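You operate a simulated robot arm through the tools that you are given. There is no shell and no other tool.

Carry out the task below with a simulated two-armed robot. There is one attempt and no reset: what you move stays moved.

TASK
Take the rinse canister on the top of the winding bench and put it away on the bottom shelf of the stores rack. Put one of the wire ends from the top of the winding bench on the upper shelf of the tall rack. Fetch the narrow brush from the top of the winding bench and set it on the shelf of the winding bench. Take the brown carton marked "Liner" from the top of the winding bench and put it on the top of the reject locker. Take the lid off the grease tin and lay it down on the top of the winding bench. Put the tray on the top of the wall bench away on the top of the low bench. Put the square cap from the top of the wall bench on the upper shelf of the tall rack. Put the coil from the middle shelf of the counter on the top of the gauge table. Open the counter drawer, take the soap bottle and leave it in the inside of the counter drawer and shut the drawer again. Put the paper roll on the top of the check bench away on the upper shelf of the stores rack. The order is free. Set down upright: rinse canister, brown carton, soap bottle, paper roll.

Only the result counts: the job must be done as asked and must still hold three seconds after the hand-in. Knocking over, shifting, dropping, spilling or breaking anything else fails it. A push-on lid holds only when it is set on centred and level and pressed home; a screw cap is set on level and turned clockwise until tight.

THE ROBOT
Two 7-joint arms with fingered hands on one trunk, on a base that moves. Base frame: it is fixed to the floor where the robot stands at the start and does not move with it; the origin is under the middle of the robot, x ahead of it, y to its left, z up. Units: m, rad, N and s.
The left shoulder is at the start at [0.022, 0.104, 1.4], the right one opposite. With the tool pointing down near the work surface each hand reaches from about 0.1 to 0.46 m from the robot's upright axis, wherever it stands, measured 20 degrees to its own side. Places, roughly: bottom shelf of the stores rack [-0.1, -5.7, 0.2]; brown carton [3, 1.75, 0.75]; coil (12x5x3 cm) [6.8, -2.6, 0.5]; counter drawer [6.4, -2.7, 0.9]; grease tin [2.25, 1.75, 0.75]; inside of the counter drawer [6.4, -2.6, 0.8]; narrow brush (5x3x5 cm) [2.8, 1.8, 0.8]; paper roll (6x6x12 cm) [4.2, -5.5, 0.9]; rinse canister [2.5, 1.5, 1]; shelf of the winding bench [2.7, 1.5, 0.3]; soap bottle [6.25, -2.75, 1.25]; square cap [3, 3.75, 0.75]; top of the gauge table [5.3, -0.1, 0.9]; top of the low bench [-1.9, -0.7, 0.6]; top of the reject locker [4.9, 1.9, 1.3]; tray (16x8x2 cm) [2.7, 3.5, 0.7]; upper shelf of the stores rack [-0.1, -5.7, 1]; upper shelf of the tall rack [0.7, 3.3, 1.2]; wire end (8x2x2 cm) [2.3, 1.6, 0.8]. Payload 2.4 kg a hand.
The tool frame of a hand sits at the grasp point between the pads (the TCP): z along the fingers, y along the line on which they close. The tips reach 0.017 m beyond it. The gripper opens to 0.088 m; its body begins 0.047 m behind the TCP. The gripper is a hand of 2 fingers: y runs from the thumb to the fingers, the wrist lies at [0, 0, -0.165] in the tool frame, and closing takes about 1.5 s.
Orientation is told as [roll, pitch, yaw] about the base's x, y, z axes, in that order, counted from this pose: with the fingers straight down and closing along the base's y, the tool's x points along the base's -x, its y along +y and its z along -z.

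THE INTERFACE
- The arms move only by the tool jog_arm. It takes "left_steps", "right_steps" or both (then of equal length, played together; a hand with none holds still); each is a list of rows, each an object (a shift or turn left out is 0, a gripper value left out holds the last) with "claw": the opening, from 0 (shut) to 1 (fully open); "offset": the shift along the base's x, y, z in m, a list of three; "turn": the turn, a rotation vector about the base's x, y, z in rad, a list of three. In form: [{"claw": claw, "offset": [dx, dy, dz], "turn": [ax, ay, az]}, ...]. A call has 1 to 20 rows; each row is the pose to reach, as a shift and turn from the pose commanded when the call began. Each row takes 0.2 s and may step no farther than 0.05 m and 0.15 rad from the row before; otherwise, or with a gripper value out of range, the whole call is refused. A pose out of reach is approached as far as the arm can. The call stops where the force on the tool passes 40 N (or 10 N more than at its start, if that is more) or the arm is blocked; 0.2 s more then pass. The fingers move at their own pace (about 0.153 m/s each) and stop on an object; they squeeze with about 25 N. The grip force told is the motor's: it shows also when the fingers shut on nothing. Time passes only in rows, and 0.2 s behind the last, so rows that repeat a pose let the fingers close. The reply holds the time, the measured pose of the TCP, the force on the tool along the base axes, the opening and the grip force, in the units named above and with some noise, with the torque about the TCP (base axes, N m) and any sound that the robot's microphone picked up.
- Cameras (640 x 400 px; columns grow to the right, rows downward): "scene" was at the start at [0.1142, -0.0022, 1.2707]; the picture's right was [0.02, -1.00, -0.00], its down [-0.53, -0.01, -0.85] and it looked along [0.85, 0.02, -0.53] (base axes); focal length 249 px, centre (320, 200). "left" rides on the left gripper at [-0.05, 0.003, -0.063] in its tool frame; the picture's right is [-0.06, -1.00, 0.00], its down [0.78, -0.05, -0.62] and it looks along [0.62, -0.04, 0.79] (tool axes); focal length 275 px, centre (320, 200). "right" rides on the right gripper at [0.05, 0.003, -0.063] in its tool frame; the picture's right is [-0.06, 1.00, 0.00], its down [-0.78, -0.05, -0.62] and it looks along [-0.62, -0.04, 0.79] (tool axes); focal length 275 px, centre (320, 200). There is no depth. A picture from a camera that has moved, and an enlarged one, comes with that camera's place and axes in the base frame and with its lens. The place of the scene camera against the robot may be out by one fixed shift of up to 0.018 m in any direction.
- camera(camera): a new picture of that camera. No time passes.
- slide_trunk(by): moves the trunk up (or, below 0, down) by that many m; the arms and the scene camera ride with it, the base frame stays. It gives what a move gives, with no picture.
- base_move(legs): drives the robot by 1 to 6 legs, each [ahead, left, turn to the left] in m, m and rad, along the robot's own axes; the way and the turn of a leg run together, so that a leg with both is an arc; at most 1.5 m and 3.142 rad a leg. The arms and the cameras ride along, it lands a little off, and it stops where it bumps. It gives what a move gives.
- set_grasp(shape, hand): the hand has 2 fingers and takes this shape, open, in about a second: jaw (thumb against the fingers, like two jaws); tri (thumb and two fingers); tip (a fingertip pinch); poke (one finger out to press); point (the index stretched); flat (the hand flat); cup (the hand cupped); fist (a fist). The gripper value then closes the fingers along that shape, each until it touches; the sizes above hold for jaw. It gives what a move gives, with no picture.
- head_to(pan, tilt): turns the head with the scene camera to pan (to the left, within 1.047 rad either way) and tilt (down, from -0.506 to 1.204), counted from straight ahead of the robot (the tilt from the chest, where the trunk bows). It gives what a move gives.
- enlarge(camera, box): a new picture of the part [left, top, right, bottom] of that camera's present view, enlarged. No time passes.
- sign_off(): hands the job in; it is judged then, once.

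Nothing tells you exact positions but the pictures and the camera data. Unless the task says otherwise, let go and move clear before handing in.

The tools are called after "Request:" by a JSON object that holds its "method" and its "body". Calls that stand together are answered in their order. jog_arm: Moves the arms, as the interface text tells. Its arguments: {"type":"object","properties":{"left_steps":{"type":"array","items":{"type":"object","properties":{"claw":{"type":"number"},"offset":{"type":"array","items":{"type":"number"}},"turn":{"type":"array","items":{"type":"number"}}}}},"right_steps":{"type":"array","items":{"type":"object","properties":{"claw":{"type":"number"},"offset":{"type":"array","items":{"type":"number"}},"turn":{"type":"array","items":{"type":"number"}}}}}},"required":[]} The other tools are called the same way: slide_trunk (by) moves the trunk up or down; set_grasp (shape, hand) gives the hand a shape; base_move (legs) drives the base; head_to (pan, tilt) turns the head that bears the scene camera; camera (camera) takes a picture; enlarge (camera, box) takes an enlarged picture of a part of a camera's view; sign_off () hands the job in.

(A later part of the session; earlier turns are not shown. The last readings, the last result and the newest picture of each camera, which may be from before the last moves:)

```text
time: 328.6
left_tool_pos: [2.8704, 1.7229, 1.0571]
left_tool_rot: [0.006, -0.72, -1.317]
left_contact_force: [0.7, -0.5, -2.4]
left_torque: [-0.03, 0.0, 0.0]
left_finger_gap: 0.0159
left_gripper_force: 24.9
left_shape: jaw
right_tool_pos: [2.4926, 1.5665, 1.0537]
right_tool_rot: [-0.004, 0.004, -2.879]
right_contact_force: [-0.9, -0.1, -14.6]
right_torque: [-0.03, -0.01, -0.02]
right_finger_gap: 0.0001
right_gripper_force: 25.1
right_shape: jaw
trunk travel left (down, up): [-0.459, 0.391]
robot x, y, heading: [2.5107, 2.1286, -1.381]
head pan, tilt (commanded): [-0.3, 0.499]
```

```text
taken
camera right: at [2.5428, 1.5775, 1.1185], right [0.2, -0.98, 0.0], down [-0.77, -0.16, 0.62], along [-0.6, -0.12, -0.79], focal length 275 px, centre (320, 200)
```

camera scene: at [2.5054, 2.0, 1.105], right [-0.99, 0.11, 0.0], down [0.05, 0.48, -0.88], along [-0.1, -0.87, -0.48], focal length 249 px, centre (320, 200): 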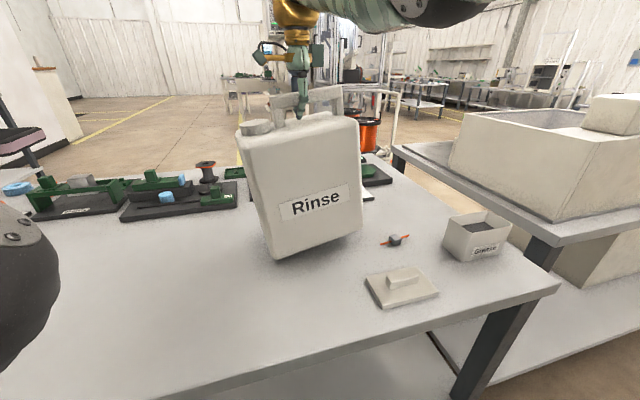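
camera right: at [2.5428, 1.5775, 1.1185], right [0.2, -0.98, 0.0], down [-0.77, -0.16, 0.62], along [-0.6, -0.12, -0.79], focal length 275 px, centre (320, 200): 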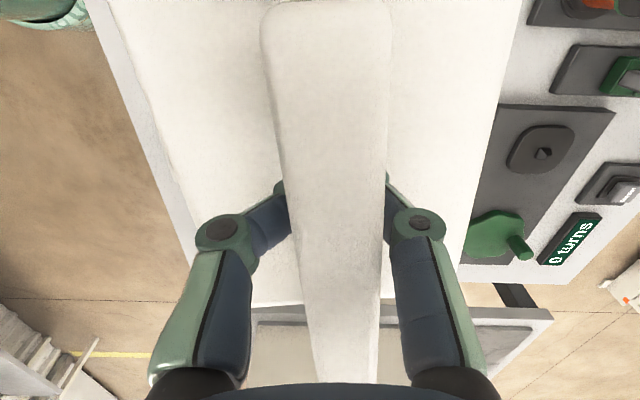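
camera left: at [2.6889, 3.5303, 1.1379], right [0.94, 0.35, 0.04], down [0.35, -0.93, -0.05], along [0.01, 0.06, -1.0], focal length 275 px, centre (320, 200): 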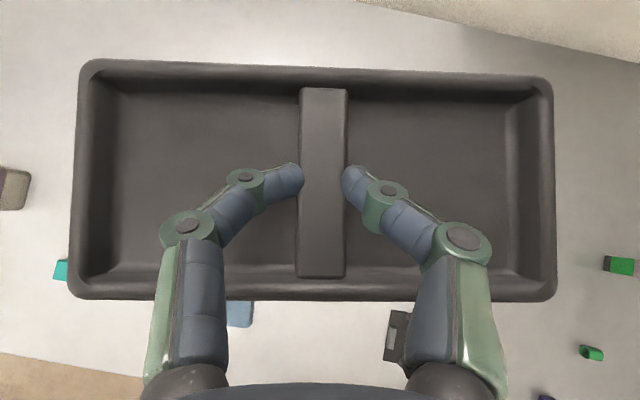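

The fingers closed under the bar, hooking it, and the canister hangs slightly tilted. I'll set it back, shift the grip ~1.7 cm toward its centre, and lift again.

Request:
{"method": "jog_arm", "body": {"right_steps": [{"offset": [0, 0, -0.012]}, {"offset": [0, 0, -0.022]}, {"offset": [0, 0, -0.03]}, {"offset": [0, 0, -0.03], "claw": 0.6}, {"offset": [0, 0, -0.03], "claw": 0.6}, {"offset": [0, 0, -0.03], "claw": 0.6}, {"offset": [0.018, 0.005, -0.03], "claw": 0.6}, {"offset": [0.018, 0.005, -0.03], "claw": 0.6}, {"offset": [0.018, 0.005, -0.03], "claw": 0}, {"offset": [0.018, 0.005, -0.03], "claw": 0}, {"offset": [0.018, 0.005, -0.03], "claw": 0}, {"offset": [0.018, 0.005, -0.03], "claw": 0}, {"offset": [0.018, 0.005, -0.03], "claw": 0}, {"offset": [0.018, 0.005, -0.03], "claw": 0}, {"offset": [0.018, 0.005, -0.015]}, {"offset": [0.018, 0.005, 0.0]}]}}

Request:
{"method": "camera", "body": {"camera": "scene"}}

```text
time: 332.1
left_tool_pos: [2.8703, 1.723, 1.0567]
left_tool_rot: [0.005, -0.723, -1.316]
left_contact_force: [-0.2, -0.6, -1.1]
left_torque: [0.02, 0.02, 0.02]
left_finger_gap: 0.0163
left_gripper_force: 24.7
left_shape: jaw
right_tool_pos: [2.5122, 1.5727, 1.0551]
right_tool_rot: [-0.003, 0.003, -2.881]
right_contact_force: [-0.5, 0.4, -13.5]
right_torque: [0.01, -0.02, -0.01]
right_finger_gap: 0.0
right_gripper_force: 25.0
right_shape: jaw
trunk travel left (down, up): [-0.459, 0.391]
robot x, y, heading: [2.5119, 2.1217, -1.381]
head pan, tilt (commanded): [-0.3, 0.499]
```

```text
taken
camera scene: at [2.5056, 1.9998, 1.105], right [-0.99, 0.11, 0.0], down [0.05, 0.48, -0.88], along [-0.1, -0.87, -0.48], focal length 249 px, centre (320, 200)
```

scene: 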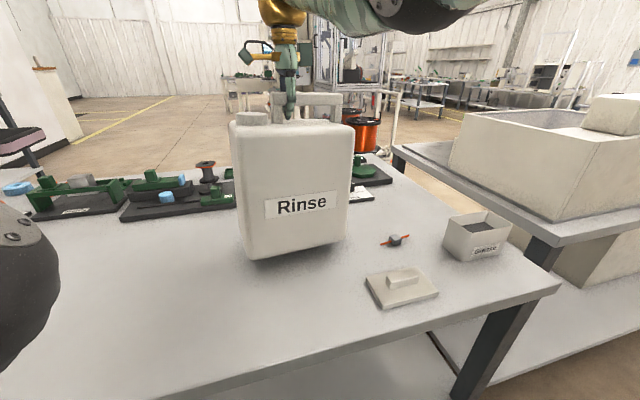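

The canister now hangs upright. I'll raise it a bit more, back out, and draw it closer to the body.

Request:
{"method": "slide_trunk", "body": {"by": 0.08}}

Request:
{"method": "base_move", "body": {"legs": [[-0.48, 0, 0]]}}

Request:
{"method": "jog_arm", "body": {"right_steps": [{"offset": [-0.02, 0.03, 0]}, {"offset": [-0.04, 0.06, 0]}, {"offset": [-0.06, 0.09, 0]}, {"offset": [-0.075, 0.12, 0]}, {"offset": [-0.09, 0.15, 0]}]}}

Request:
{"method": "camera", "body": {"camera": "scene"}}

```text
time: 333.2
left_tool_pos: [2.8707, 1.7215, 1.1368]
left_tool_rot: [0.007, -0.721, -1.315]
left_contact_force: [2.1, -0.2, -2.5]
left_torque: [0.04, 0.03, -0.02]
left_finger_gap: 0.0159
left_gripper_force: 24.6
left_shape: jaw
right_tool_pos: [2.5127, 1.5708, 1.1349]
right_tool_rot: [-0.003, 0.004, -2.881]
right_contact_force: [0.0, 0.2, -13.6]
right_torque: [0.01, -0.02, -0.02]
right_finger_gap: 0.0001
right_gripper_force: 25.2
right_shape: jaw
trunk travel left (down, up): [-0.539, 0.311]
robot x, y, heading: [2.5131, 2.1229, -1.379]
head pan, tilt (commanded): [-0.3, 0.499]
```

```text
time: 336.0
left_tool_pos: [2.7791, 2.1848, 1.1369]
left_tool_rot: [0.007, -0.72, -1.319]
left_contact_force: [0.2, -0.8, -2.5]
left_torque: [0.0, -0.01, 0.01]
left_finger_gap: 0.0161
left_gripper_force: 25.3
left_shape: jaw
right_tool_pos: [2.4222, 2.0349, 1.1357]
right_tool_rot: [-0.002, 0.004, -2.882]
right_contact_force: [-0.2, -0.2, -13.0]
right_torque: [-0.03, -0.03, 0.03]
right_finger_gap: 0.0
right_gripper_force: 25.2
right_shape: jaw
trunk travel left (down, up): [-0.539, 0.311]
robot x, y, heading: [2.4256, 2.5865, -1.383]
head pan, tilt (commanded): [-0.3, 0.499]
```

```text
time: 337.2
left_tool_pos: [2.7795, 2.1846, 1.1373]
left_tool_rot: [0.007, -0.722, -1.318]
left_contact_force: [0.4, 0.2, -2.3]
left_torque: [-0.03, -0.02, 0.03]
left_finger_gap: 0.0158
left_gripper_force: 24.7
left_shape: jaw
right_tool_pos: [2.3307, 2.1862, 1.1338]
right_tool_rot: [-0.003, 0.003, -2.882]
right_contact_force: [0.3, 1.0, -14.2]
right_torque: [0.08, 0.03, 0.04]
right_finger_gap: 0.0002
right_gripper_force: 25.0
right_shape: jaw
trunk travel left (down, up): [-0.539, 0.311]
robot x, y, heading: [2.4179, 2.5851, -1.385]
head pan, tilt (commanded): [-0.3, 0.499]
```

```text
taken
camera scene: at [2.4154, 2.4651, 1.1856], right [-0.99, 0.11, 0.0], down [0.05, 0.48, -0.88], along [-0.1, -0.87, -0.48], focal length 249 px, centre (320, 200)
```

scene: 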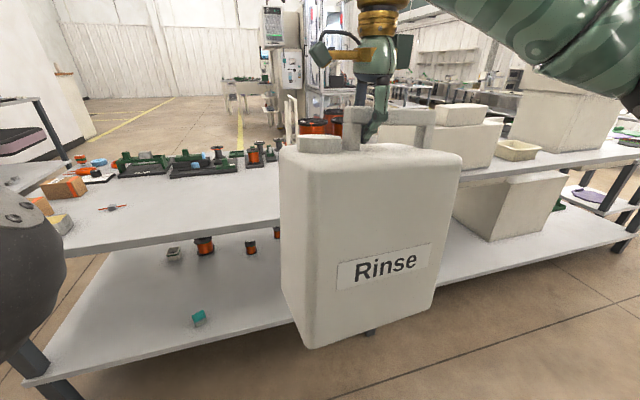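

Holding both. I'll turn to face down the aisle (toward -x) and look at the way out.

Request:
{"method": "base_move", "body": {"legs": [[0, 0, -1.57]]}}

Request:
{"method": "head_to", "body": {"pan": 0.3, "tilt": 0.3}}

Request:
{"method": "camera", "body": {"camera": "scene"}}

```text
time: 341.5
left_tool_pos: [2.0208, 2.2298, 1.1371]
left_tool_rot: [0.008, -0.721, -2.889]
left_contact_force: [-0.6, 0.2, -2.7]
left_torque: [-0.03, -0.02, 0.01]
left_finger_gap: 0.0159
left_gripper_force: 25.1
left_shape: jaw
right_tool_pos: [2.0193, 2.6792, 1.1346]
right_tool_rot: [-0.004, 0.003, 1.831]
right_contact_force: [0.7, -0.5, -14.4]
right_torque: [-0.02, -0.01, -0.01]
right_finger_gap: 0.0002
right_gripper_force: 25.4
right_shape: jaw
trunk travel left (down, up): [-0.539, 0.311]
robot x, y, heading: [2.4247, 2.589, -2.949]
head pan, tilt (commanded): [-0.3, 0.499]
```

```text
time: 342.5
left_tool_pos: [2.0204, 2.229, 1.1364]
left_tool_rot: [0.007, -0.721, -2.888]
left_contact_force: [-0.4, 1.0, -1.6]
left_torque: [-0.02, -0.04, -0.01]
left_finger_gap: 0.0162
left_gripper_force: 25.0
left_shape: jaw
right_tool_pos: [2.0205, 2.6778, 1.1346]
right_tool_rot: [-0.003, 0.004, 1.831]
right_contact_force: [0.3, -1.0, -14.1]
right_torque: [-0.02, 0.01, -0.02]
right_finger_gap: 0.0
right_gripper_force: 25.3
right_shape: jaw
trunk travel left (down, up): [-0.539, 0.311]
robot x, y, heading: [2.4188, 2.5867, -2.952]
head pan, tilt (commanded): [0.3, 0.3]
```

```text
taken
camera scene: at [2.3099, 2.5347, 1.2037], right [-0.46, 0.89, 0.0], down [0.27, 0.14, -0.95], along [-0.85, -0.44, -0.3], focal length 249 px, centre (320, 200)
```

scene: 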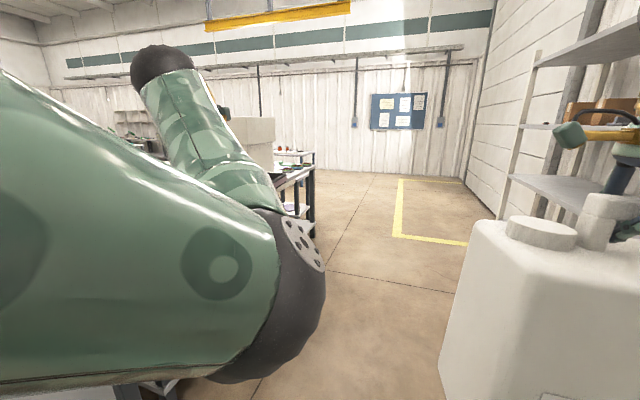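

The aisle is clear; the seal-press bench ends near x≈0.05. I'll drive down the aisle to about (-0.7, 2.0) and look toward the low bench.

Request:
{"method": "base_move", "body": {"legs": [[1.4, 0, 0], [1.4, 0, 0], [0.4, 0, 0], [0, 0, 0.9]]}}

Request:
{"method": "head_to", "body": {"pan": 0.0, "tilt": 0.3}}

Request:
{"method": "camera", "body": {"camera": "scene"}}

```text
time: 360.7
left_tool_pos: [-0.6939, 1.3812, 1.1368]
left_tool_rot: [0.007, -0.72, -1.92]
left_contact_force: [0.0, -0.5, -2.6]
left_torque: [0.03, -0.04, 0.03]
left_finger_gap: 0.0156
left_gripper_force: 24.7
left_shape: jaw
right_tool_pos: [-1.0626, 1.6347, 1.1351]
right_tool_rot: [-0.005, 0.005, 2.798]
right_contact_force: [0.4, 0.2, -13.8]
right_torque: [0.06, -0.03, 0.01]
right_finger_gap: 0.0
right_gripper_force: 25.2
right_shape: jaw
trunk travel left (down, up): [-0.539, 0.311]
robot x, y, heading: [-0.7578, 1.9138, -1.985]
head pan, tilt (commanded): [0.3, 0.3]
```

```text
time: 361.5
left_tool_pos: [-0.6926, 1.3791, 1.138]
left_tool_rot: [0.007, -0.721, -1.922]
left_contact_force: [-0.2, -0.1, -2.0]
left_torque: [0.02, 0.01, 0.03]
left_finger_gap: 0.0158
left_gripper_force: 25.3
left_shape: jaw
right_tool_pos: [-1.0621, 1.6342, 1.1347]
right_tool_rot: [-0.004, 0.003, 2.798]
right_contact_force: [0.6, 0.6, -13.8]
right_torque: [0.04, -0.01, 0.03]
right_finger_gap: 0.0
right_gripper_force: 25.0
right_shape: jaw
trunk travel left (down, up): [-0.539, 0.311]
robot x, y, heading: [-0.7606, 1.9152, -1.987]
head pan, tilt (commanded): [0.0, 0.3]
```

```text
taken
camera scene: at [-0.8102, 1.798, 1.204], right [-0.92, 0.4, 0.0], down [0.12, 0.27, -0.95], along [-0.38, -0.87, -0.3], focal length 249 px, centre (320, 200)
```

scene: 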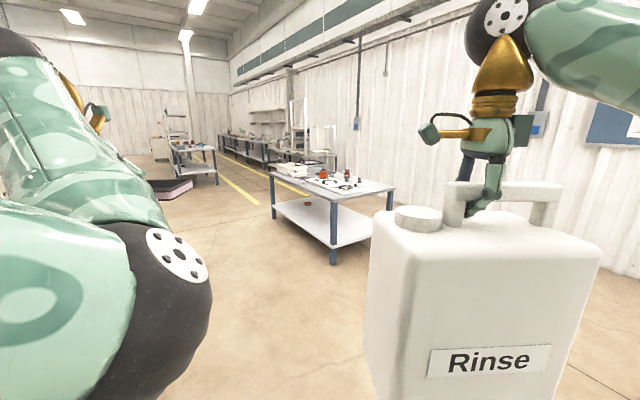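

The low bench is ahead (near corner at about (-1.69, 0.04), top z≈0.56). I'll drive to its east side and face it.

Request:
{"method": "base_move", "body": {"legs": [[1.085, 0.36, 0], [1.085, 0.36, 0], [0, 0, -0.99]]}}

Request:
{"method": "head_to", "body": {"pan": 0.2, "tilt": 0.5}}

Request:
{"method": "camera", "body": {"camera": "scene"}}

```text
time: 375.3
left_tool_pos: [-1.4512, -0.6862, 1.1363]
left_tool_rot: [0.007, -0.721, -2.964]
left_contact_force: [-0.6, -0.5, -2.0]
left_torque: [0.02, -0.07, 0.02]
left_finger_gap: 0.0159
left_gripper_force: 25.3
left_shape: jaw
right_tool_pos: [-1.4191, -0.237, 1.1349]
right_tool_rot: [-0.004, 0.004, 1.756]
right_contact_force: [-0.5, 0.1, -12.9]
right_torque: [-0.06, -0.04, -0.02]
right_finger_gap: 0.0
right_gripper_force: 24.7
right_shape: jaw
trunk travel left (down, up): [-0.539, 0.311]
robot x, y, heading: [-1.0235, -0.362, -3.027]
head pan, tilt (commanded): [0.0, 0.3]
```

```text
time: 376.1
left_tool_pos: [-1.4524, -0.685, 1.1378]
left_tool_rot: [0.006, -0.718, -2.964]
left_contact_force: [-0.6, -0.5, -2.4]
left_torque: [-0.04, 0.01, -0.01]
left_finger_gap: 0.0158
left_gripper_force: 25.1
left_shape: jaw
right_tool_pos: [-1.419, -0.2379, 1.1356]
right_tool_rot: [-0.003, 0.003, 1.756]
right_contact_force: [-1.0, 0.1, -13.3]
right_torque: [-0.01, -0.04, 0.02]
right_finger_gap: 0.0001
right_gripper_force: 24.7
right_shape: jaw
trunk travel left (down, up): [-0.539, 0.311]
robot x, y, heading: [-1.0242, -0.3586, -3.028]
head pan, tilt (commanded): [0.201, 0.499]
```

```text
taken
camera scene: at [-1.1417, -0.3948, 1.1856], right [-0.31, 0.95, 0.0], down [0.46, 0.15, -0.88], along [-0.83, -0.27, -0.48], focal length 249 px, centre (320, 200)
```

scene: 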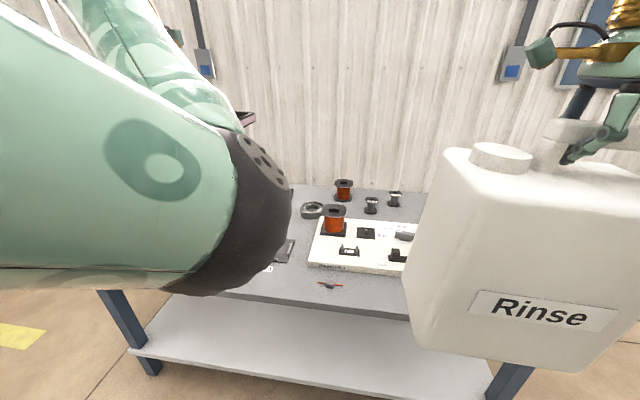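

Request:
{"method": "camera", "body": {"camera": "left"}}

Request:
{"method": "camera", "body": {"camera": "right"}}

```text
taken
camera left: at [-1.4485, -0.6869, 1.2177], right [-0.23, 0.97, 0.04], down [0.97, 0.23, -0.05], along [-0.06, 0.02, -1.0], focal length 275 px, centre (320, 200)
```

left: 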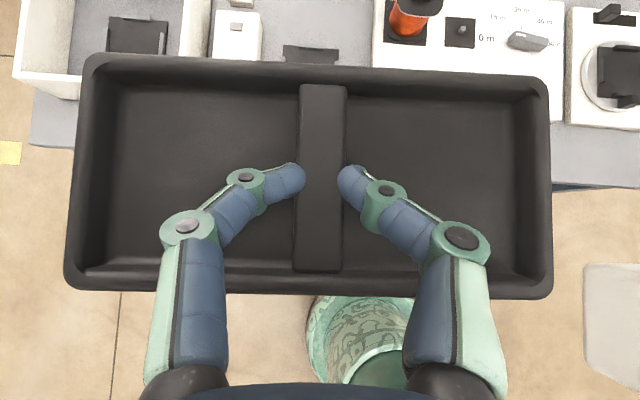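

```text
taken
camera right: at [-1.4128, -0.2863, 1.1986], right [-0.99, -0.12, 0.0], down [-0.1, 0.78, 0.62], along [-0.07, 0.61, -0.79], focal length 275 px, centre (320, 200)
```

right: 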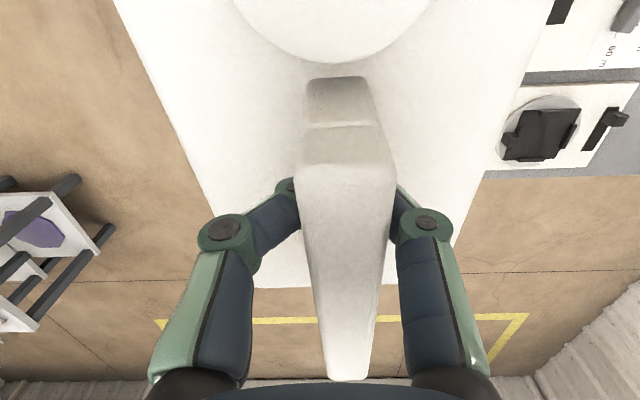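

The bench is crowded around here; I'll move along to the left to view the rest of its top.

Request:
{"method": "base_move", "body": {"legs": [[-0.1, 0.7, 0.05]]}}

Request:
{"method": "head_to", "body": {"pan": -0.2, "tilt": 0.5}}

Request:
{"method": "camera", "body": {"camera": "scene"}}

```text
time: 379.9
left_tool_pos: [-1.2412, -1.3886, 1.1373]
left_tool_rot: [0.007, -0.72, -2.916]
left_contact_force: [-0.2, 0.2, -2.3]
left_torque: [0.02, 0.01, 0.01]
left_finger_gap: 0.0159
left_gripper_force: 25.0
left_shape: jaw
right_tool_pos: [-1.2292, -0.9392, 1.1336]
right_tool_rot: [-0.003, 0.004, 1.805]
right_contact_force: [0.1, 0.5, -13.0]
right_torque: [0.05, -0.09, -0.05]
right_finger_gap: 0.0
right_gripper_force: 25.0
right_shape: jaw
trunk travel left (down, up): [-0.539, 0.311]
robot x, y, heading: [-0.8277, -1.0398, -2.978]
head pan, tilt (commanded): [0.201, 0.499]
```

```text
time: 380.8
left_tool_pos: [-1.2405, -1.3878, 1.138]
left_tool_rot: [0.007, -0.721, -2.915]
left_contact_force: [0.2, 0.4, -1.6]
left_torque: [0.04, -0.03, -0.01]
left_finger_gap: 0.0158
left_gripper_force: 25.3
left_shape: jaw
right_tool_pos: [-1.2288, -0.9386, 1.1351]
right_tool_rot: [-0.004, 0.002, 1.803]
right_contact_force: [0.0, 1.6, -12.8]
right_torque: [0.02, -0.06, 0.02]
right_finger_gap: 0.0004
right_gripper_force: 24.9
right_shape: jaw
trunk travel left (down, up): [-0.539, 0.311]
robot x, y, heading: [-0.827, -1.0397, -2.976]
head pan, tilt (commanded): [-0.201, 0.499]
```

```text
taken
camera scene: at [-0.951, -1.0467, 1.1855], right [0.04, 1.0, 0.0], down [0.48, -0.02, -0.88], along [-0.88, 0.03, -0.48], focal length 249 px, centre (320, 200)
```

scene: 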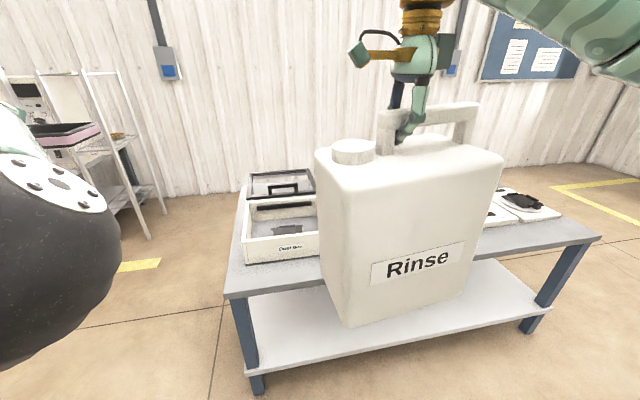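

There is a free strip about 13 cm deep in front of the white box at the bench's left end, centred near (-1.584, -1.15). I'll raise the canister arm a little, approach, and lower the trunk to set the tray there.

Request:
{"method": "jog_arm", "body": {"right_steps": [{"offset": [0, 0, 0.03]}, {"offset": [0, 0, 0.06]}, {"offset": [0, 0, 0.09]}]}}

Request:
{"method": "base_move", "body": {"legs": [[0.285, -0.216, 0]]}}

Request:
{"method": "slide_trunk", "body": {"by": -0.25}}

Request:
{"method": "camera", "body": {"camera": "left"}}

Request:
{"method": "camera", "body": {"camera": "scene"}}

```text
time: 381.6
left_tool_pos: [-1.2415, -1.3892, 1.1372]
left_tool_rot: [0.008, -0.721, -2.915]
left_contact_force: [0.4, -0.3, -2.2]
left_torque: [0.0, -0.03, -0.02]
left_finger_gap: 0.0155
left_gripper_force: 25.0
left_shape: jaw
right_tool_pos: [-1.2292, -0.9397, 1.2246]
right_tool_rot: [-0.003, 0.004, 1.803]
right_contact_force: [0.1, 0.7, -14.2]
right_torque: [0.04, -0.07, -0.01]
right_finger_gap: 0.0002
right_gripper_force: 25.2
right_shape: jaw
trunk travel left (down, up): [-0.539, 0.311]
robot x, y, heading: [-0.8295, -1.041, -2.98]
head pan, tilt (commanded): [-0.201, 0.499]
```

```text
time: 383.9
left_tool_pos: [-1.5544, -1.2207, 1.136]
left_tool_rot: [0.007, -0.721, -2.912]
left_contact_force: [1.0, -0.3, -2.6]
left_torque: [0.0, -0.01, 0.02]
left_finger_gap: 0.0159
left_gripper_force: 25.0
left_shape: jaw
right_tool_pos: [-1.5438, -0.7732, 1.224]
right_tool_rot: [-0.002, 0.005, 1.806]
right_contact_force: [0.0, -0.6, -13.7]
right_torque: [0.05, -0.12, -0.03]
right_finger_gap: 0.0
right_gripper_force: 24.5
right_shape: jaw
trunk travel left (down, up): [-0.539, 0.311]
robot x, y, heading: [-1.145, -0.8731, -2.976]
head pan, tilt (commanded): [-0.201, 0.499]
```

```text
time: 386.5
left_tool_pos: [-1.5546, -1.2206, 0.8882]
left_tool_rot: [0.007, -0.723, -2.912]
left_contact_force: [0.2, 0.4, -1.8]
left_torque: [0.0, -0.01, 0.0]
left_finger_gap: 0.0159
left_gripper_force: 24.9
left_shape: jaw
right_tool_pos: [-1.5432, -0.773, 0.974]
right_tool_rot: [-0.003, 0.002, 1.807]
right_contact_force: [0.6, 0.5, -13.4]
right_torque: [-0.04, -0.07, 0.0]
right_finger_gap: 0.0
right_gripper_force: 24.5
right_shape: jaw
trunk travel left (down, up): [-0.289, 0.561]
robot x, y, heading: [-1.1457, -0.8742, -2.979]
head pan, tilt (commanded): [-0.201, 0.499]
```

```text
taken
camera left: at [-1.5497, -1.2222, 0.968], right [-0.28, 0.96, 0.04], down [0.96, 0.28, -0.05], along [-0.06, 0.02, -1.0], focal length 275 px, centre (320, 200)
```

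left: 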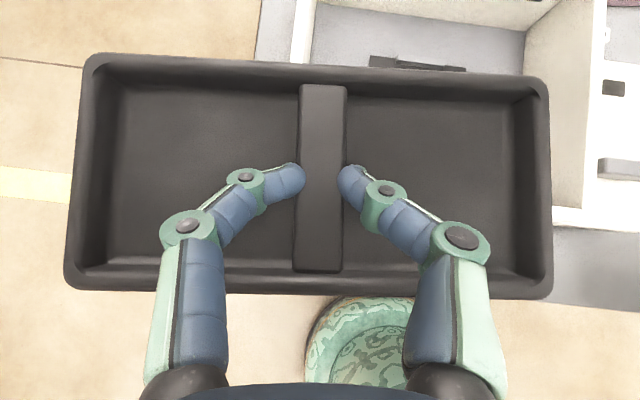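

```text
taken
camera scene: at [-1.2703, -0.8802, 0.9343], right [0.04, 1.0, 0.0], down [0.48, -0.02, -0.88], along [-0.88, 0.03, -0.48], focal length 249 px, centre (320, 200)
```

scene: 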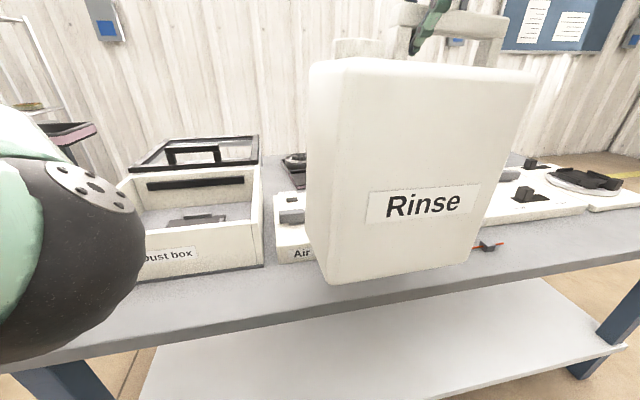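

The strip in front of the "Dust box" is free (~12.7 cm deep). I'll bring the tray over (-1.58, -1.10), aligned with the edge, and lower it.

Request:
{"method": "jog_arm", "body": {"left_steps": [{"offset": [-0.009, 0.04, 0], "turn": [0, 0, -0.03]}, {"offset": [-0.018, 0.08, -0.02], "turn": [0, 0, -0.07]}, {"offset": [-0.0255, 0.1216, -0.04], "turn": [0, 0, -0.07]}, {"offset": [-0.0255, 0.1216, -0.085], "turn": [0, 0, -0.07]}, {"offset": [-0.0255, 0.1216, -0.13], "turn": [0, 0, -0.07]}, {"offset": [-0.0255, 0.1216, -0.175], "turn": [0, 0, -0.07]}, {"offset": [-0.0255, 0.1216, -0.215], "turn": [0, 0, -0.07]}]}}

Request:
{"method": "camera", "body": {"camera": "left"}}

Request:
{"method": "camera", "body": {"camera": "scene"}}

```text
time: 387.8
left_tool_pos: [-1.6203, -1.1256, 0.824]
left_tool_rot: [0.065, -0.88, -3.007]
left_contact_force: [0.5, -0.1, -2.1]
left_torque: [-0.02, -0.02, 0.04]
left_finger_gap: 0.0154
left_gripper_force: 25.3
left_shape: jaw
right_tool_pos: [-1.5429, -0.7733, 0.9734]
right_tool_rot: [-0.007, 0.001, 1.806]
right_contact_force: [0.3, 0.4, -15.2]
right_torque: [0.01, -0.09, 0.01]
right_finger_gap: 0.0
right_gripper_force: 24.5
right_shape: jaw
trunk travel left (down, up): [-0.289, 0.561]
robot x, y, heading: [-1.1462, -0.874, -2.97]
head pan, tilt (commanded): [-0.201, 0.499]
stopped in row 6 (left hand): the arm was blocked; the commanded pose is now the measured one
```

```text
taken
camera left: at [-1.6036, -1.1208, 0.9037], right [-0.22, 0.97, 0.01], down [0.95, 0.22, -0.21], along [-0.21, -0.04, -0.98], focal length 275 px, centre (320, 200)
```

left: 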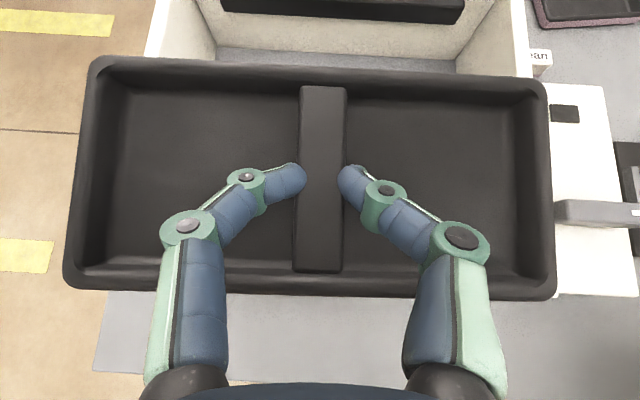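

```text
taken
camera scene: at [-1.2704, -0.8802, 0.9342], right [0.04, 1.0, 0.0], down [0.48, -0.02, -0.88], along [-0.88, 0.03, -0.48], focal length 249 px, centre (320, 200)
```

scene: 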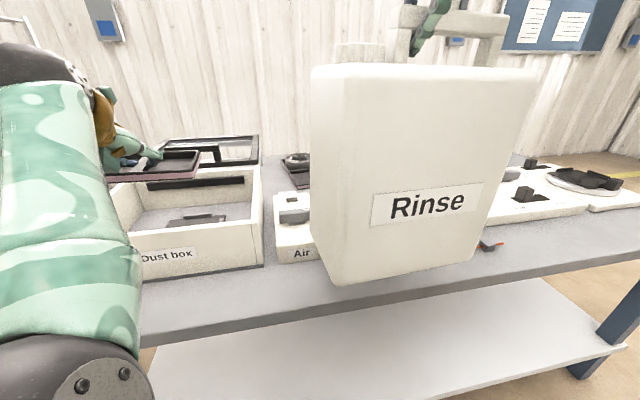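

The left arm is blocked reaching that low straight ahead. A better stance is turning right ~60° so the canister hangs over free floor while the left hand works on the bench. I'll raise, reposition and turn.

Request:
{"method": "slide_trunk", "body": {"by": 0.12}}

Request:
{"method": "base_move", "body": {"legs": [[-0.071, 0.248, 0], [0, 0, -1.06]]}}

Request:
{"method": "head_to", "body": {"pan": 0.5, "tilt": 0.6}}

Request:
{"method": "camera", "body": {"camera": "scene"}}

```text
time: 389.3
left_tool_pos: [-1.6182, -1.1322, 0.9434]
left_tool_rot: [0.094, -0.88, -3.016]
left_contact_force: [0.6, 0.4, -1.4]
left_torque: [0.03, 0.02, -0.02]
left_finger_gap: 0.0155
left_gripper_force: 25.1
left_shape: jaw
right_tool_pos: [-1.5429, -0.7717, 1.0942]
right_tool_rot: [-0.005, 0.004, 1.807]
right_contact_force: [-0.8, 0.5, -13.8]
right_torque: [0.0, -0.08, 0.01]
right_finger_gap: 0.0002
right_gripper_force: 25.2
right_shape: jaw
trunk travel left (down, up): [-0.409, 0.441]
robot x, y, heading: [-1.1461, -0.8737, -2.981]
head pan, tilt (commanded): [-0.201, 0.499]
```

```text
time: 393.8
left_tool_pos: [-1.492, -0.8137, 0.9466]
left_tool_rot: [0.09, -0.886, 2.207]
left_contact_force: [0.2, -0.5, -2.2]
left_torque: [-0.01, -0.01, 0.02]
left_finger_gap: 0.0153
left_gripper_force: 24.7
left_shape: jaw
right_tool_pos: [-1.142, -0.7053, 1.0955]
right_tool_rot: [-0.004, 0.003, 0.747]
right_contact_force: [0.9, 0.8, -13.0]
right_torque: [-0.04, -0.01, 0.0]
right_finger_gap: 0.0
right_gripper_force: 25.1
right_shape: jaw
trunk travel left (down, up): [-0.409, 0.441]
robot x, y, heading: [-1.035, -1.1003, 2.246]
head pan, tilt (commanded): [-0.201, 0.499]
```

```text
time: 394.8
left_tool_pos: [-1.4959, -0.817, 0.9457]
left_tool_rot: [0.105, -0.883, 2.2]
left_contact_force: [0.3, 0.2, -3.4]
left_torque: [-0.03, -0.02, 0.01]
left_finger_gap: 0.0156
left_gripper_force: 24.9
left_shape: jaw
right_tool_pos: [-1.1427, -0.7058, 1.0946]
right_tool_rot: [-0.004, 0.004, 0.745]
right_contact_force: [0.7, -0.4, -13.6]
right_torque: [-0.01, -0.01, 0.04]
right_finger_gap: 0.0003
right_gripper_force: 24.8
right_shape: jaw
trunk travel left (down, up): [-0.409, 0.441]
robot x, y, heading: [-1.0336, -1.1022, 2.244]
head pan, tilt (commanded): [0.499, 0.6]
```

```text
taken
camera scene: at [-1.1154, -1.016, 1.0507], right [0.75, 0.67, 0.0], down [0.34, -0.39, -0.85], along [-0.57, 0.64, -0.52], focal length 249 px, centre (320, 200)
```

scene: 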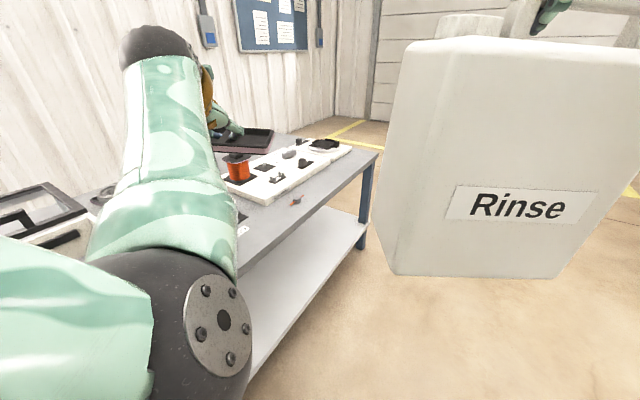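

Now the canister hangs over free floor. I'll rotate the left hand back square to the bench while moving the tray toward the free strip.

Request:
{"method": "jog_arm", "body": {"left_steps": [{"offset": [-0.01, -0.03, 0], "turn": [0, 0, 0.13]}, {"offset": [-0.02, -0.065, 0], "turn": [0, 0, 0.26]}, {"offset": [-0.03, -0.1, 0], "turn": [0, 0, 0.39]}, {"offset": [-0.04, -0.14, 0], "turn": [0, 0, 0.52]}, {"offset": [-0.05, -0.175, 0], "turn": [0, 0, 0.65]}, {"offset": [-0.06, -0.21, 0], "turn": [0, 0, 0.78]}, {"offset": [-0.07, -0.245, 0], "turn": [0, 0, 0.91]}, {"offset": [-0.084, -0.28, 0], "turn": [0, 0, 1.04]}]}}

Request:
{"method": "camera", "body": {"camera": "left"}}

Request:
{"method": "camera", "body": {"camera": "scene"}}

```text
time: 396.6
left_tool_pos: [-1.5788, -1.0919, 0.9464]
left_tool_rot: [0.089, -0.884, -3.034]
left_contact_force: [-0.1, -0.2, -2.7]
left_torque: [0.0, -0.02, 0.01]
left_finger_gap: 0.0157
left_gripper_force: 25.3
left_shape: jaw
right_tool_pos: [-1.1434, -0.7054, 1.0942]
right_tool_rot: [-0.006, 0.003, 0.748]
right_contact_force: [1.2, -0.4, -14.2]
right_torque: [-0.05, -0.05, -0.02]
right_finger_gap: 0.0
right_gripper_force: 24.9
right_shape: jaw
trunk travel left (down, up): [-0.409, 0.441]
robot x, y, heading: [-1.0405, -1.1028, 2.244]
head pan, tilt (commanded): [0.499, 0.6]
```

```text
taken
camera left: at [-1.5619, -1.0884, 1.0247], right [-0.21, 0.98, -0.01], down [0.95, 0.21, -0.22], along [-0.21, -0.05, -0.98], focal length 275 px, centre (320, 200)
```

left: 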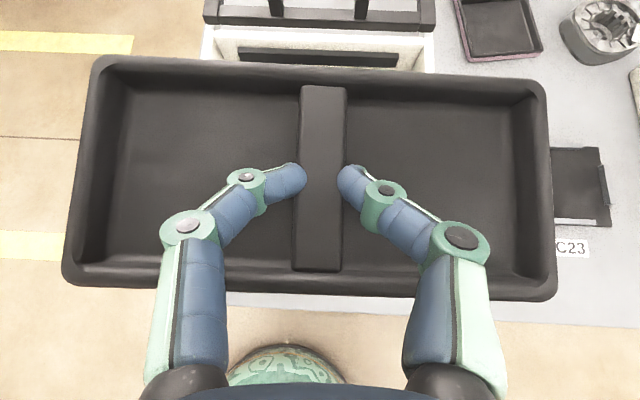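

```text
taken
camera scene: at [-1.1227, -1.0239, 1.0494], right [0.66, 0.75, 0.0], down [0.4, -0.35, -0.85], along [-0.63, 0.56, -0.53], focal length 249 px, centre (320, 200)
```

scene: 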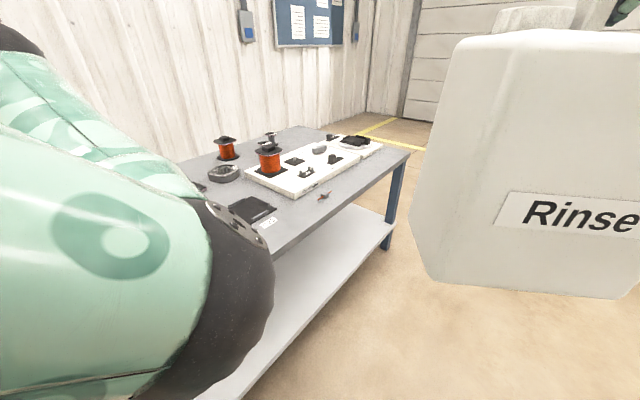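

I'll level the tray (fix pitch/roll), then lower with the trunk.

Request:
{"method": "jog_arm", "body": {"left_steps": [{"offset": [0.004, -0.003, 0], "turn": [0.04, -0.075, -0.005]}, {"offset": [0.008, -0.007, 0], "turn": [0.079, -0.151, -0.01]}, {"offset": [0.008, -0.007, 0], "turn": [0.079, -0.151, -0.01]}]}}

Request:
{"method": "slide_trunk", "body": {"by": -0.28}}

Request:
{"method": "camera", "body": {"camera": "left"}}

Request:
{"method": "head_to", "body": {"pan": 0.9, "tilt": 0.6}}

Request:
{"method": "camera", "body": {"camera": "scene"}}

```text
time: 397.4
left_tool_pos: [-1.569, -1.1013, 0.9472]
left_tool_rot: [0.007, -0.725, -2.987]
left_contact_force: [0.5, -0.7, -2.6]
left_torque: [0.02, -0.04, 0.01]
left_finger_gap: 0.0157
left_gripper_force: 25.1
left_shape: jaw
right_tool_pos: [-1.1429, -0.7052, 1.0934]
right_tool_rot: [-0.006, 0.003, 0.747]
right_contact_force: [0.0, -0.4, -13.5]
right_torque: [-0.01, 0.01, 0.02]
right_finger_gap: 0.0
right_gripper_force: 24.8
right_shape: jaw
trunk travel left (down, up): [-0.409, 0.441]
robot x, y, heading: [-1.0362, -1.1021, 2.244]
head pan, tilt (commanded): [0.499, 0.6]
```

```text
time: 400.3
left_tool_pos: [-1.5685, -1.1014, 0.6665]
left_tool_rot: [0.005, -0.724, -2.986]
left_contact_force: [3.5, 1.1, -2.5]
left_torque: [0.04, 0.03, 0.02]
left_finger_gap: 0.0155
left_gripper_force: 25.2
left_shape: jaw
right_tool_pos: [-1.1416, -0.7045, 0.8146]
right_tool_rot: [-0.003, 0.003, 0.746]
right_contact_force: [0.0, 0.1, -14.3]
right_torque: [-0.02, -0.04, 0.01]
right_finger_gap: 0.0001
right_gripper_force: 24.9
right_shape: jaw
trunk travel left (down, up): [-0.129, 0.721]
robot x, y, heading: [-1.0343, -1.1029, 2.246]
head pan, tilt (commanded): [0.499, 0.6]
```

```text
taken
camera left: at [-1.5633, -1.1029, 0.7473], right [-0.2, 0.98, 0.04], down [0.98, 0.21, -0.06], along [-0.06, 0.02, -1.0], focal length 275 px, centre (320, 200)
```

left: 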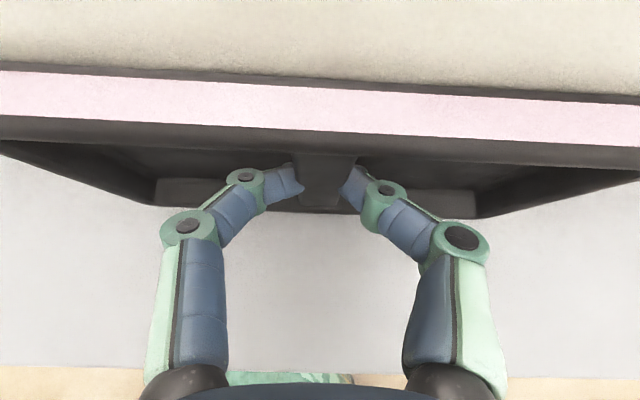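

```text
time: 401.1
left_tool_pos: [-1.5677, -1.1013, 0.6665]
left_tool_rot: [0.005, -0.724, -2.985]
left_contact_force: [3.7, 1.5, -3.3]
left_torque: [-0.01, 0.03, 0.04]
left_finger_gap: 0.0157
left_gripper_force: 25.0
left_shape: jaw
right_tool_pos: [-1.1412, -0.7043, 0.8138]
right_tool_rot: [-0.007, 0.004, 0.746]
right_contact_force: [-1.2, 1.0, -14.2]
right_torque: [0.0, 0.0, 0.01]
right_finger_gap: 0.0001
right_gripper_force: 24.4
right_shape: jaw
trunk travel left (down, up): [-0.129, 0.721]
robot x, y, heading: [-1.0348, -1.1065, 2.246]
head pan, tilt (commanded): [0.901, 0.6]
```

```text
taken
camera scene: at [-1.1506, -1.0753, 0.7664], right [0.0, 1.0, 0.0], down [0.57, 0.0, -0.82], along [-0.82, 0.0, -0.57], focal length 249 px, centre (320, 200)
```

scene: 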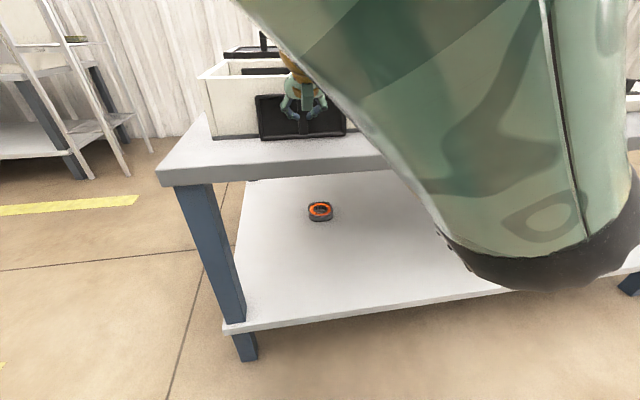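

The tray's far rim caught the dust box wall while lowering and the tray pivoted in my fingers. I'll raise again and look carefully.

Request:
{"method": "slide_trunk", "body": {"by": 0.1}}

Request:
{"method": "camera", "body": {"camera": "left"}}

Request:
{"method": "enlarge", "body": {"camera": "scene", "box": [160, 20, 400, 170]}}

```text
time: 402.5
left_tool_pos: [-1.568, -1.1023, 0.7673]
left_tool_rot: [0.007, -0.723, -2.987]
left_contact_force: [0.7, 0.1, -2.0]
left_torque: [-0.02, -0.01, 0.01]
left_finger_gap: 0.0156
left_gripper_force: 25.3
left_shape: jaw
right_tool_pos: [-1.1421, -0.7051, 0.9139]
right_tool_rot: [-0.005, 0.003, 0.747]
right_contact_force: [-0.2, 0.2, -14.1]
right_torque: [-0.06, -0.04, 0.01]
right_finger_gap: 0.0
right_gripper_force: 24.8
right_shape: jaw
trunk travel left (down, up): [-0.229, 0.621]
robot x, y, heading: [-1.0337, -1.1034, 2.246]
head pan, tilt (commanded): [0.901, 0.6]
```

```text
taken
camera left: at [-1.5637, -1.1029, 0.8471], right [-0.2, 0.98, 0.04], down [0.98, 0.21, -0.06], along [-0.06, 0.02, -1.0], focal length 275 px, centre (320, 200)
```

left: 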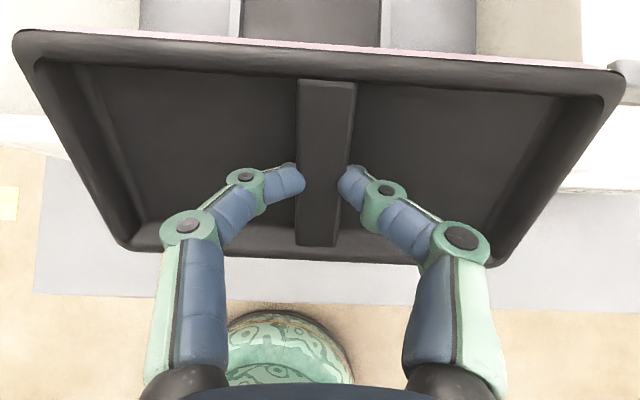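

```text
2.67 times, centred on (280, 95) of scene
camera zoom: at [-1.1478, -1.079, 0.8652], right [-0.01, 1.0, 0.0], down [0.57, 0.0, -0.82], along [-0.82, -0.01, -0.57], focal length 665 px, centre (427, 480)
```

zoom: 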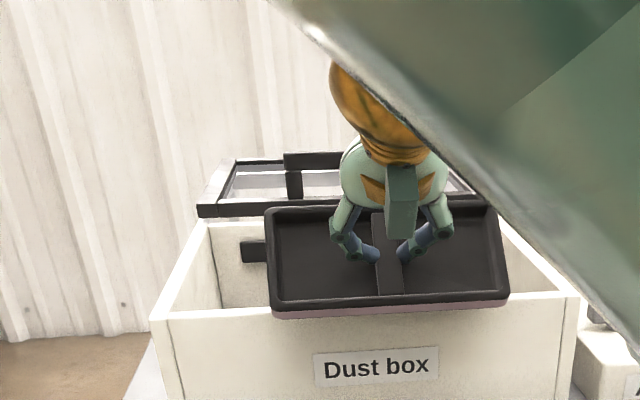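

The bench top is actually at z≈0.60, so the dust box wall was ~2.5 cm nearer than I assumed. The tray is tilted far-side-up by ~38°. I'll shift it 2.5 cm toward me; as it's lowered, the near edge touches first and levels the tray.

Request:
{"method": "jog_arm", "body": {"left_steps": [{"offset": [0.012, 0.001, 0]}, {"offset": [0.0245, 0.002, 0]}, {"offset": [0.0245, 0.002, 0]}]}}

Request:
{"method": "slide_trunk", "body": {"by": -0.06}}

Request:
{"method": "camera", "body": {"camera": "left"}}

Request:
{"method": "enlarge", "body": {"camera": "scene", "box": [160, 20, 400, 170]}}

```text
time: 403.3
left_tool_pos: [-1.5442, -1.0996, 0.7673]
left_tool_rot: [0.006, -0.726, -2.986]
left_contact_force: [-0.4, 0.4, -3.1]
left_torque: [0.02, -0.03, -0.04]
left_finger_gap: 0.0154
left_gripper_force: 24.6
left_shape: jaw
right_tool_pos: [-1.1418, -0.7046, 0.9144]
right_tool_rot: [-0.002, 0.002, 0.746]
right_contact_force: [-1.1, 0.8, -14.3]
right_torque: [-0.07, -0.05, 0.01]
right_finger_gap: 0.0
right_gripper_force: 25.3
right_shape: jaw
trunk travel left (down, up): [-0.229, 0.621]
robot x, y, heading: [-1.035, -1.1084, 2.244]
head pan, tilt (commanded): [0.901, 0.6]
```

```text
time: 404.3
left_tool_pos: [-1.5437, -1.099, 0.7069]
left_tool_rot: [0.005, -0.725, -2.984]
left_contact_force: [0.2, 0.0, -0.9]
left_torque: [-0.02, -0.05, 0.01]
left_finger_gap: 0.0154
left_gripper_force: 24.6
left_shape: jaw
right_tool_pos: [-1.1416, -0.705, 0.8549]
right_tool_rot: [-0.003, 0.002, 0.746]
right_contact_force: [0.9, 0.1, -12.6]
right_torque: [-0.05, -0.04, 0.01]
right_finger_gap: 0.0
right_gripper_force: 25.4
right_shape: jaw
trunk travel left (down, up): [-0.169, 0.681]
robot x, y, heading: [-1.0367, -1.1072, 2.248]
head pan, tilt (commanded): [0.901, 0.6]
```

```text
taken
camera left: at [-1.539, -1.1011, 0.7876], right [-0.2, 0.98, 0.04], down [0.98, 0.21, -0.06], along [-0.06, 0.02, -1.0], focal length 275 px, centre (320, 200)
```

left: 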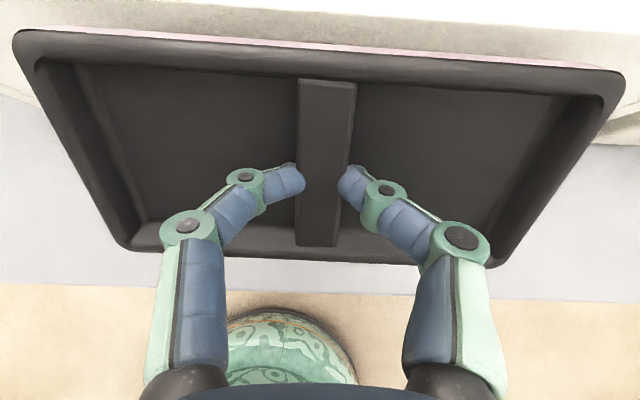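

```text
2.67 times, centred on (280, 95) of scene
camera zoom: at [-1.1494, -1.077, 0.8058], right [-0.01, 1.0, 0.0], down [0.57, 0.0, -0.82], along [-0.82, -0.01, -0.57], focal length 665 px, centre (427, 480)
```

zoom: 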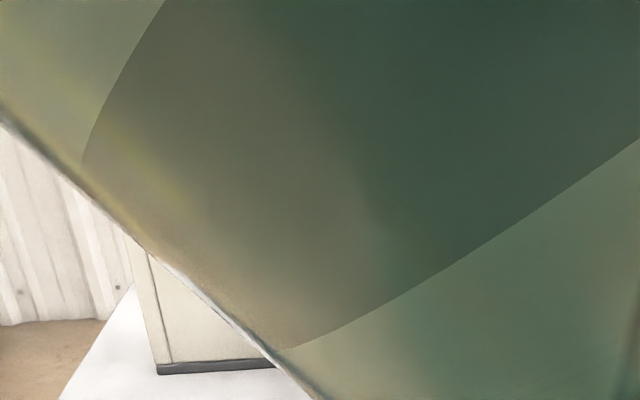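

Request:
{"method": "jog_arm", "body": {"left_steps": [{"offset": [0.004, 0, -0.012]}, {"offset": [0.004, 0, -0.024]}, {"offset": [0.004, 0, -0.036]}, {"offset": [0.004, 0, -0.044]}]}}

Request:
{"method": "camera", "body": {"camera": "left"}}

```text
time: 405.3
left_tool_pos: [-1.5422, -1.0989, 0.6655]
left_tool_rot: [0.003, -0.733, -2.98]
left_contact_force: [1.1, 0.6, -1.0]
left_torque: [-0.02, -0.04, -0.04]
left_finger_gap: 0.0154
left_gripper_force: 24.6
left_shape: jaw
right_tool_pos: [-1.1417, -0.7066, 0.8544]
right_tool_rot: [-0.005, 0.004, 0.748]
right_contact_force: [0.8, -0.7, -13.7]
right_torque: [-0.05, -0.04, 0.01]
right_finger_gap: 0.0
right_gripper_force: 25.0
right_shape: jaw
trunk travel left (down, up): [-0.169, 0.681]
robot x, y, heading: [-1.0348, -1.0998, 2.247]
head pan, tilt (commanded): [0.901, 0.6]
```

```text
taken
camera left: at [-1.5369, -1.1014, 0.746], right [-0.21, 0.98, 0.04], down [0.98, 0.21, -0.06], along [-0.07, 0.02, -1.0], focal length 275 px, centre (320, 200)
```

left: 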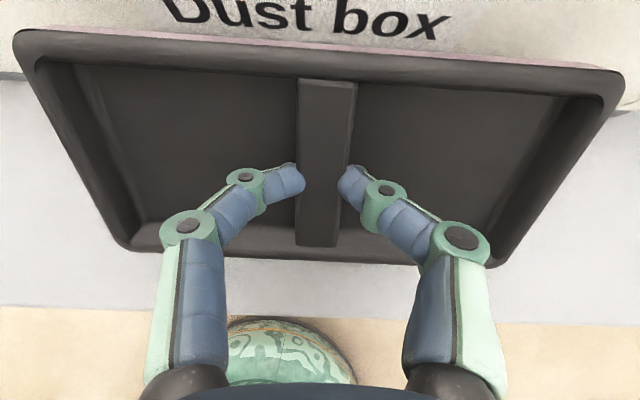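

Request:
{"method": "jog_arm", "body": {"left_steps": [{"offset": [0.006, 0, 0.0]}, {"offset": [0.006, 0, -0.008]}, {"offset": [0.006, 0, -0.016]}, {"offset": [0.006, 0, -0.022]}]}}

Request:
{"method": "camera", "body": {"camera": "left"}}

```text
time: 406.3
left_tool_pos: [-1.5438, -1.1002, 0.653]
left_tool_rot: [-0.014, -0.759, -2.964]
left_contact_force: [-0.4, 0.0, -0.3]
left_torque: [-0.02, -0.05, -0.02]
left_finger_gap: 0.0157
left_gripper_force: 24.9
left_shape: jaw
right_tool_pos: [-1.1418, -0.7048, 0.8536]
right_tool_rot: [-0.003, 0.004, 0.747]
right_contact_force: [0.3, 0.0, -14.1]
right_torque: [-0.06, -0.02, 0.0]
right_finger_gap: 0.0
right_gripper_force: 25.0
right_shape: jaw
trunk travel left (down, up): [-0.169, 0.681]
robot x, y, heading: [-1.0324, -1.1053, 2.246]
head pan, tilt (commanded): [0.901, 0.6]
```

```text
taken
camera left: at [-1.5368, -1.1024, 0.7338], right [-0.21, 0.98, 0.05], down [0.97, 0.22, -0.09], along [-0.1, 0.03, -0.99], focal length 275 px, centre (320, 200)
```

left: 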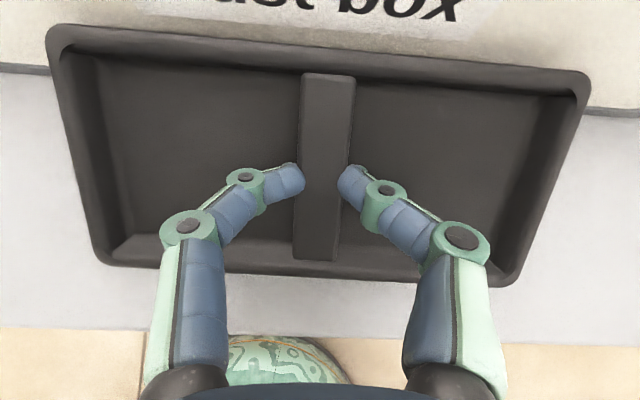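

The tray is levelling as its near edge touches. I'll continue lowering with the trunk in small steps.

Request:
{"method": "slide_trunk", "body": {"by": -0.012}}

Request:
{"method": "camera", "body": {"camera": "left"}}

```text
time: 406.9
left_tool_pos: [-1.5426, -1.1019, 0.6394]
left_tool_rot: [0.002, -0.759, -2.975]
left_contact_force: [-0.2, 0.2, 0.1]
left_torque: [-0.03, -0.13, -0.03]
left_finger_gap: 0.0156
left_gripper_force: 25.4
left_shape: jaw
right_tool_pos: [-1.1432, -0.7064, 0.8415]
right_tool_rot: [-0.003, 0.003, 0.746]
right_contact_force: [0.6, -0.8, -13.0]
right_torque: [-0.01, -0.04, 0.04]
right_finger_gap: 0.0
right_gripper_force: 25.4
right_shape: jaw
trunk travel left (down, up): [-0.157, 0.693]
robot x, y, heading: [-1.0308, -1.1048, 2.249]
head pan, tilt (commanded): [0.901, 0.6]
```

```text
taken
camera left: at [-1.5363, -1.1034, 0.7201], right [-0.21, 0.98, 0.04], down [0.97, 0.21, -0.09], along [-0.1, 0.02, -0.99], focal length 275 px, centre (320, 200)
```

left: 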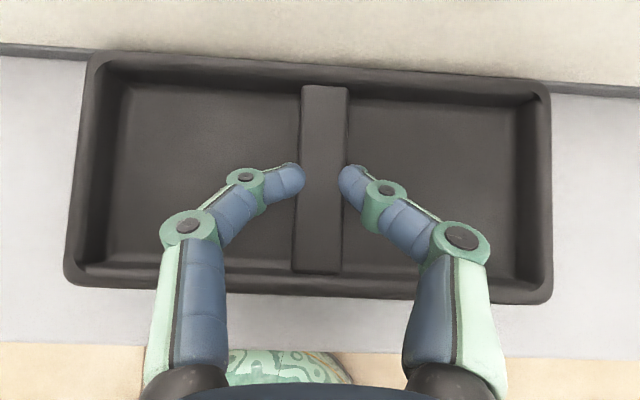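

The tray now lies flat on the bench with its weight supported. I'll open and withdraw along the tool axis.

Request:
{"method": "jog_arm", "body": {"left_steps": [{"claw": 0.35}, {"claw": 0.5}, {"claw": 0.5}, {"offset": [0.01, 0.002, 0.012], "claw": 0.5}, {"offset": [0.025, 0.004, 0.03], "claw": 0.5}, {"offset": [0.045, 0.007, 0.055], "claw": 0.5}, {"offset": [0.065, 0.01, 0.08], "claw": 0.5}, {"offset": [0.09, 0.015, 0.11], "claw": 0.5}]}}

Request:
{"method": "camera", "body": {"camera": "left"}}

```text
time: 408.2
left_tool_pos: [-1.5244, -1.0728, 0.7189]
left_tool_rot: [-0.185, -0.823, -2.835]
left_contact_force: [0.8, -0.1, -0.5]
left_torque: [0.02, 0.0, 0.02]
left_finger_gap: 0.0436
left_gripper_force: 0.1
left_shape: jaw
right_tool_pos: [-1.1421, -0.7049, 0.8429]
right_tool_rot: [-0.008, 0.004, 0.748]
right_contact_force: [0.6, 0.7, -13.4]
right_torque: [-0.07, -0.07, -0.01]
right_finger_gap: 0.0001
right_gripper_force: 24.7
right_shape: jaw
trunk travel left (down, up): [-0.157, 0.693]
robot x, y, heading: [-1.0329, -1.1014, 2.246]
head pan, tilt (commanded): [0.901, 0.6]
stopped in row 6 (left hand): the arm was blocked; the commanded pose is now the measured one
```

```text
taken
camera left: at [-1.5102, -1.0832, 0.7983], right [-0.21, 0.96, 0.17], down [0.96, 0.23, -0.16], along [-0.19, 0.13, -0.97], focal length 275 px, centre (320, 200)
```

left: 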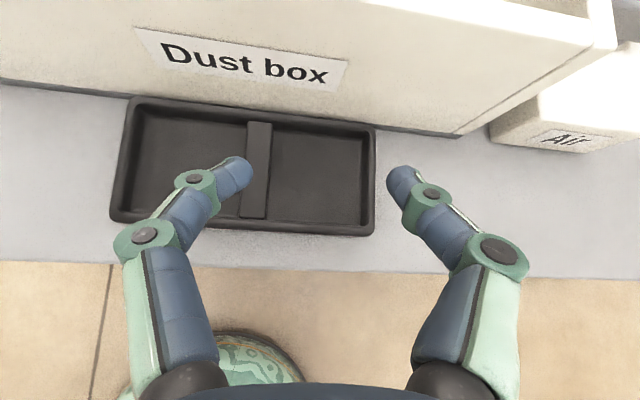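

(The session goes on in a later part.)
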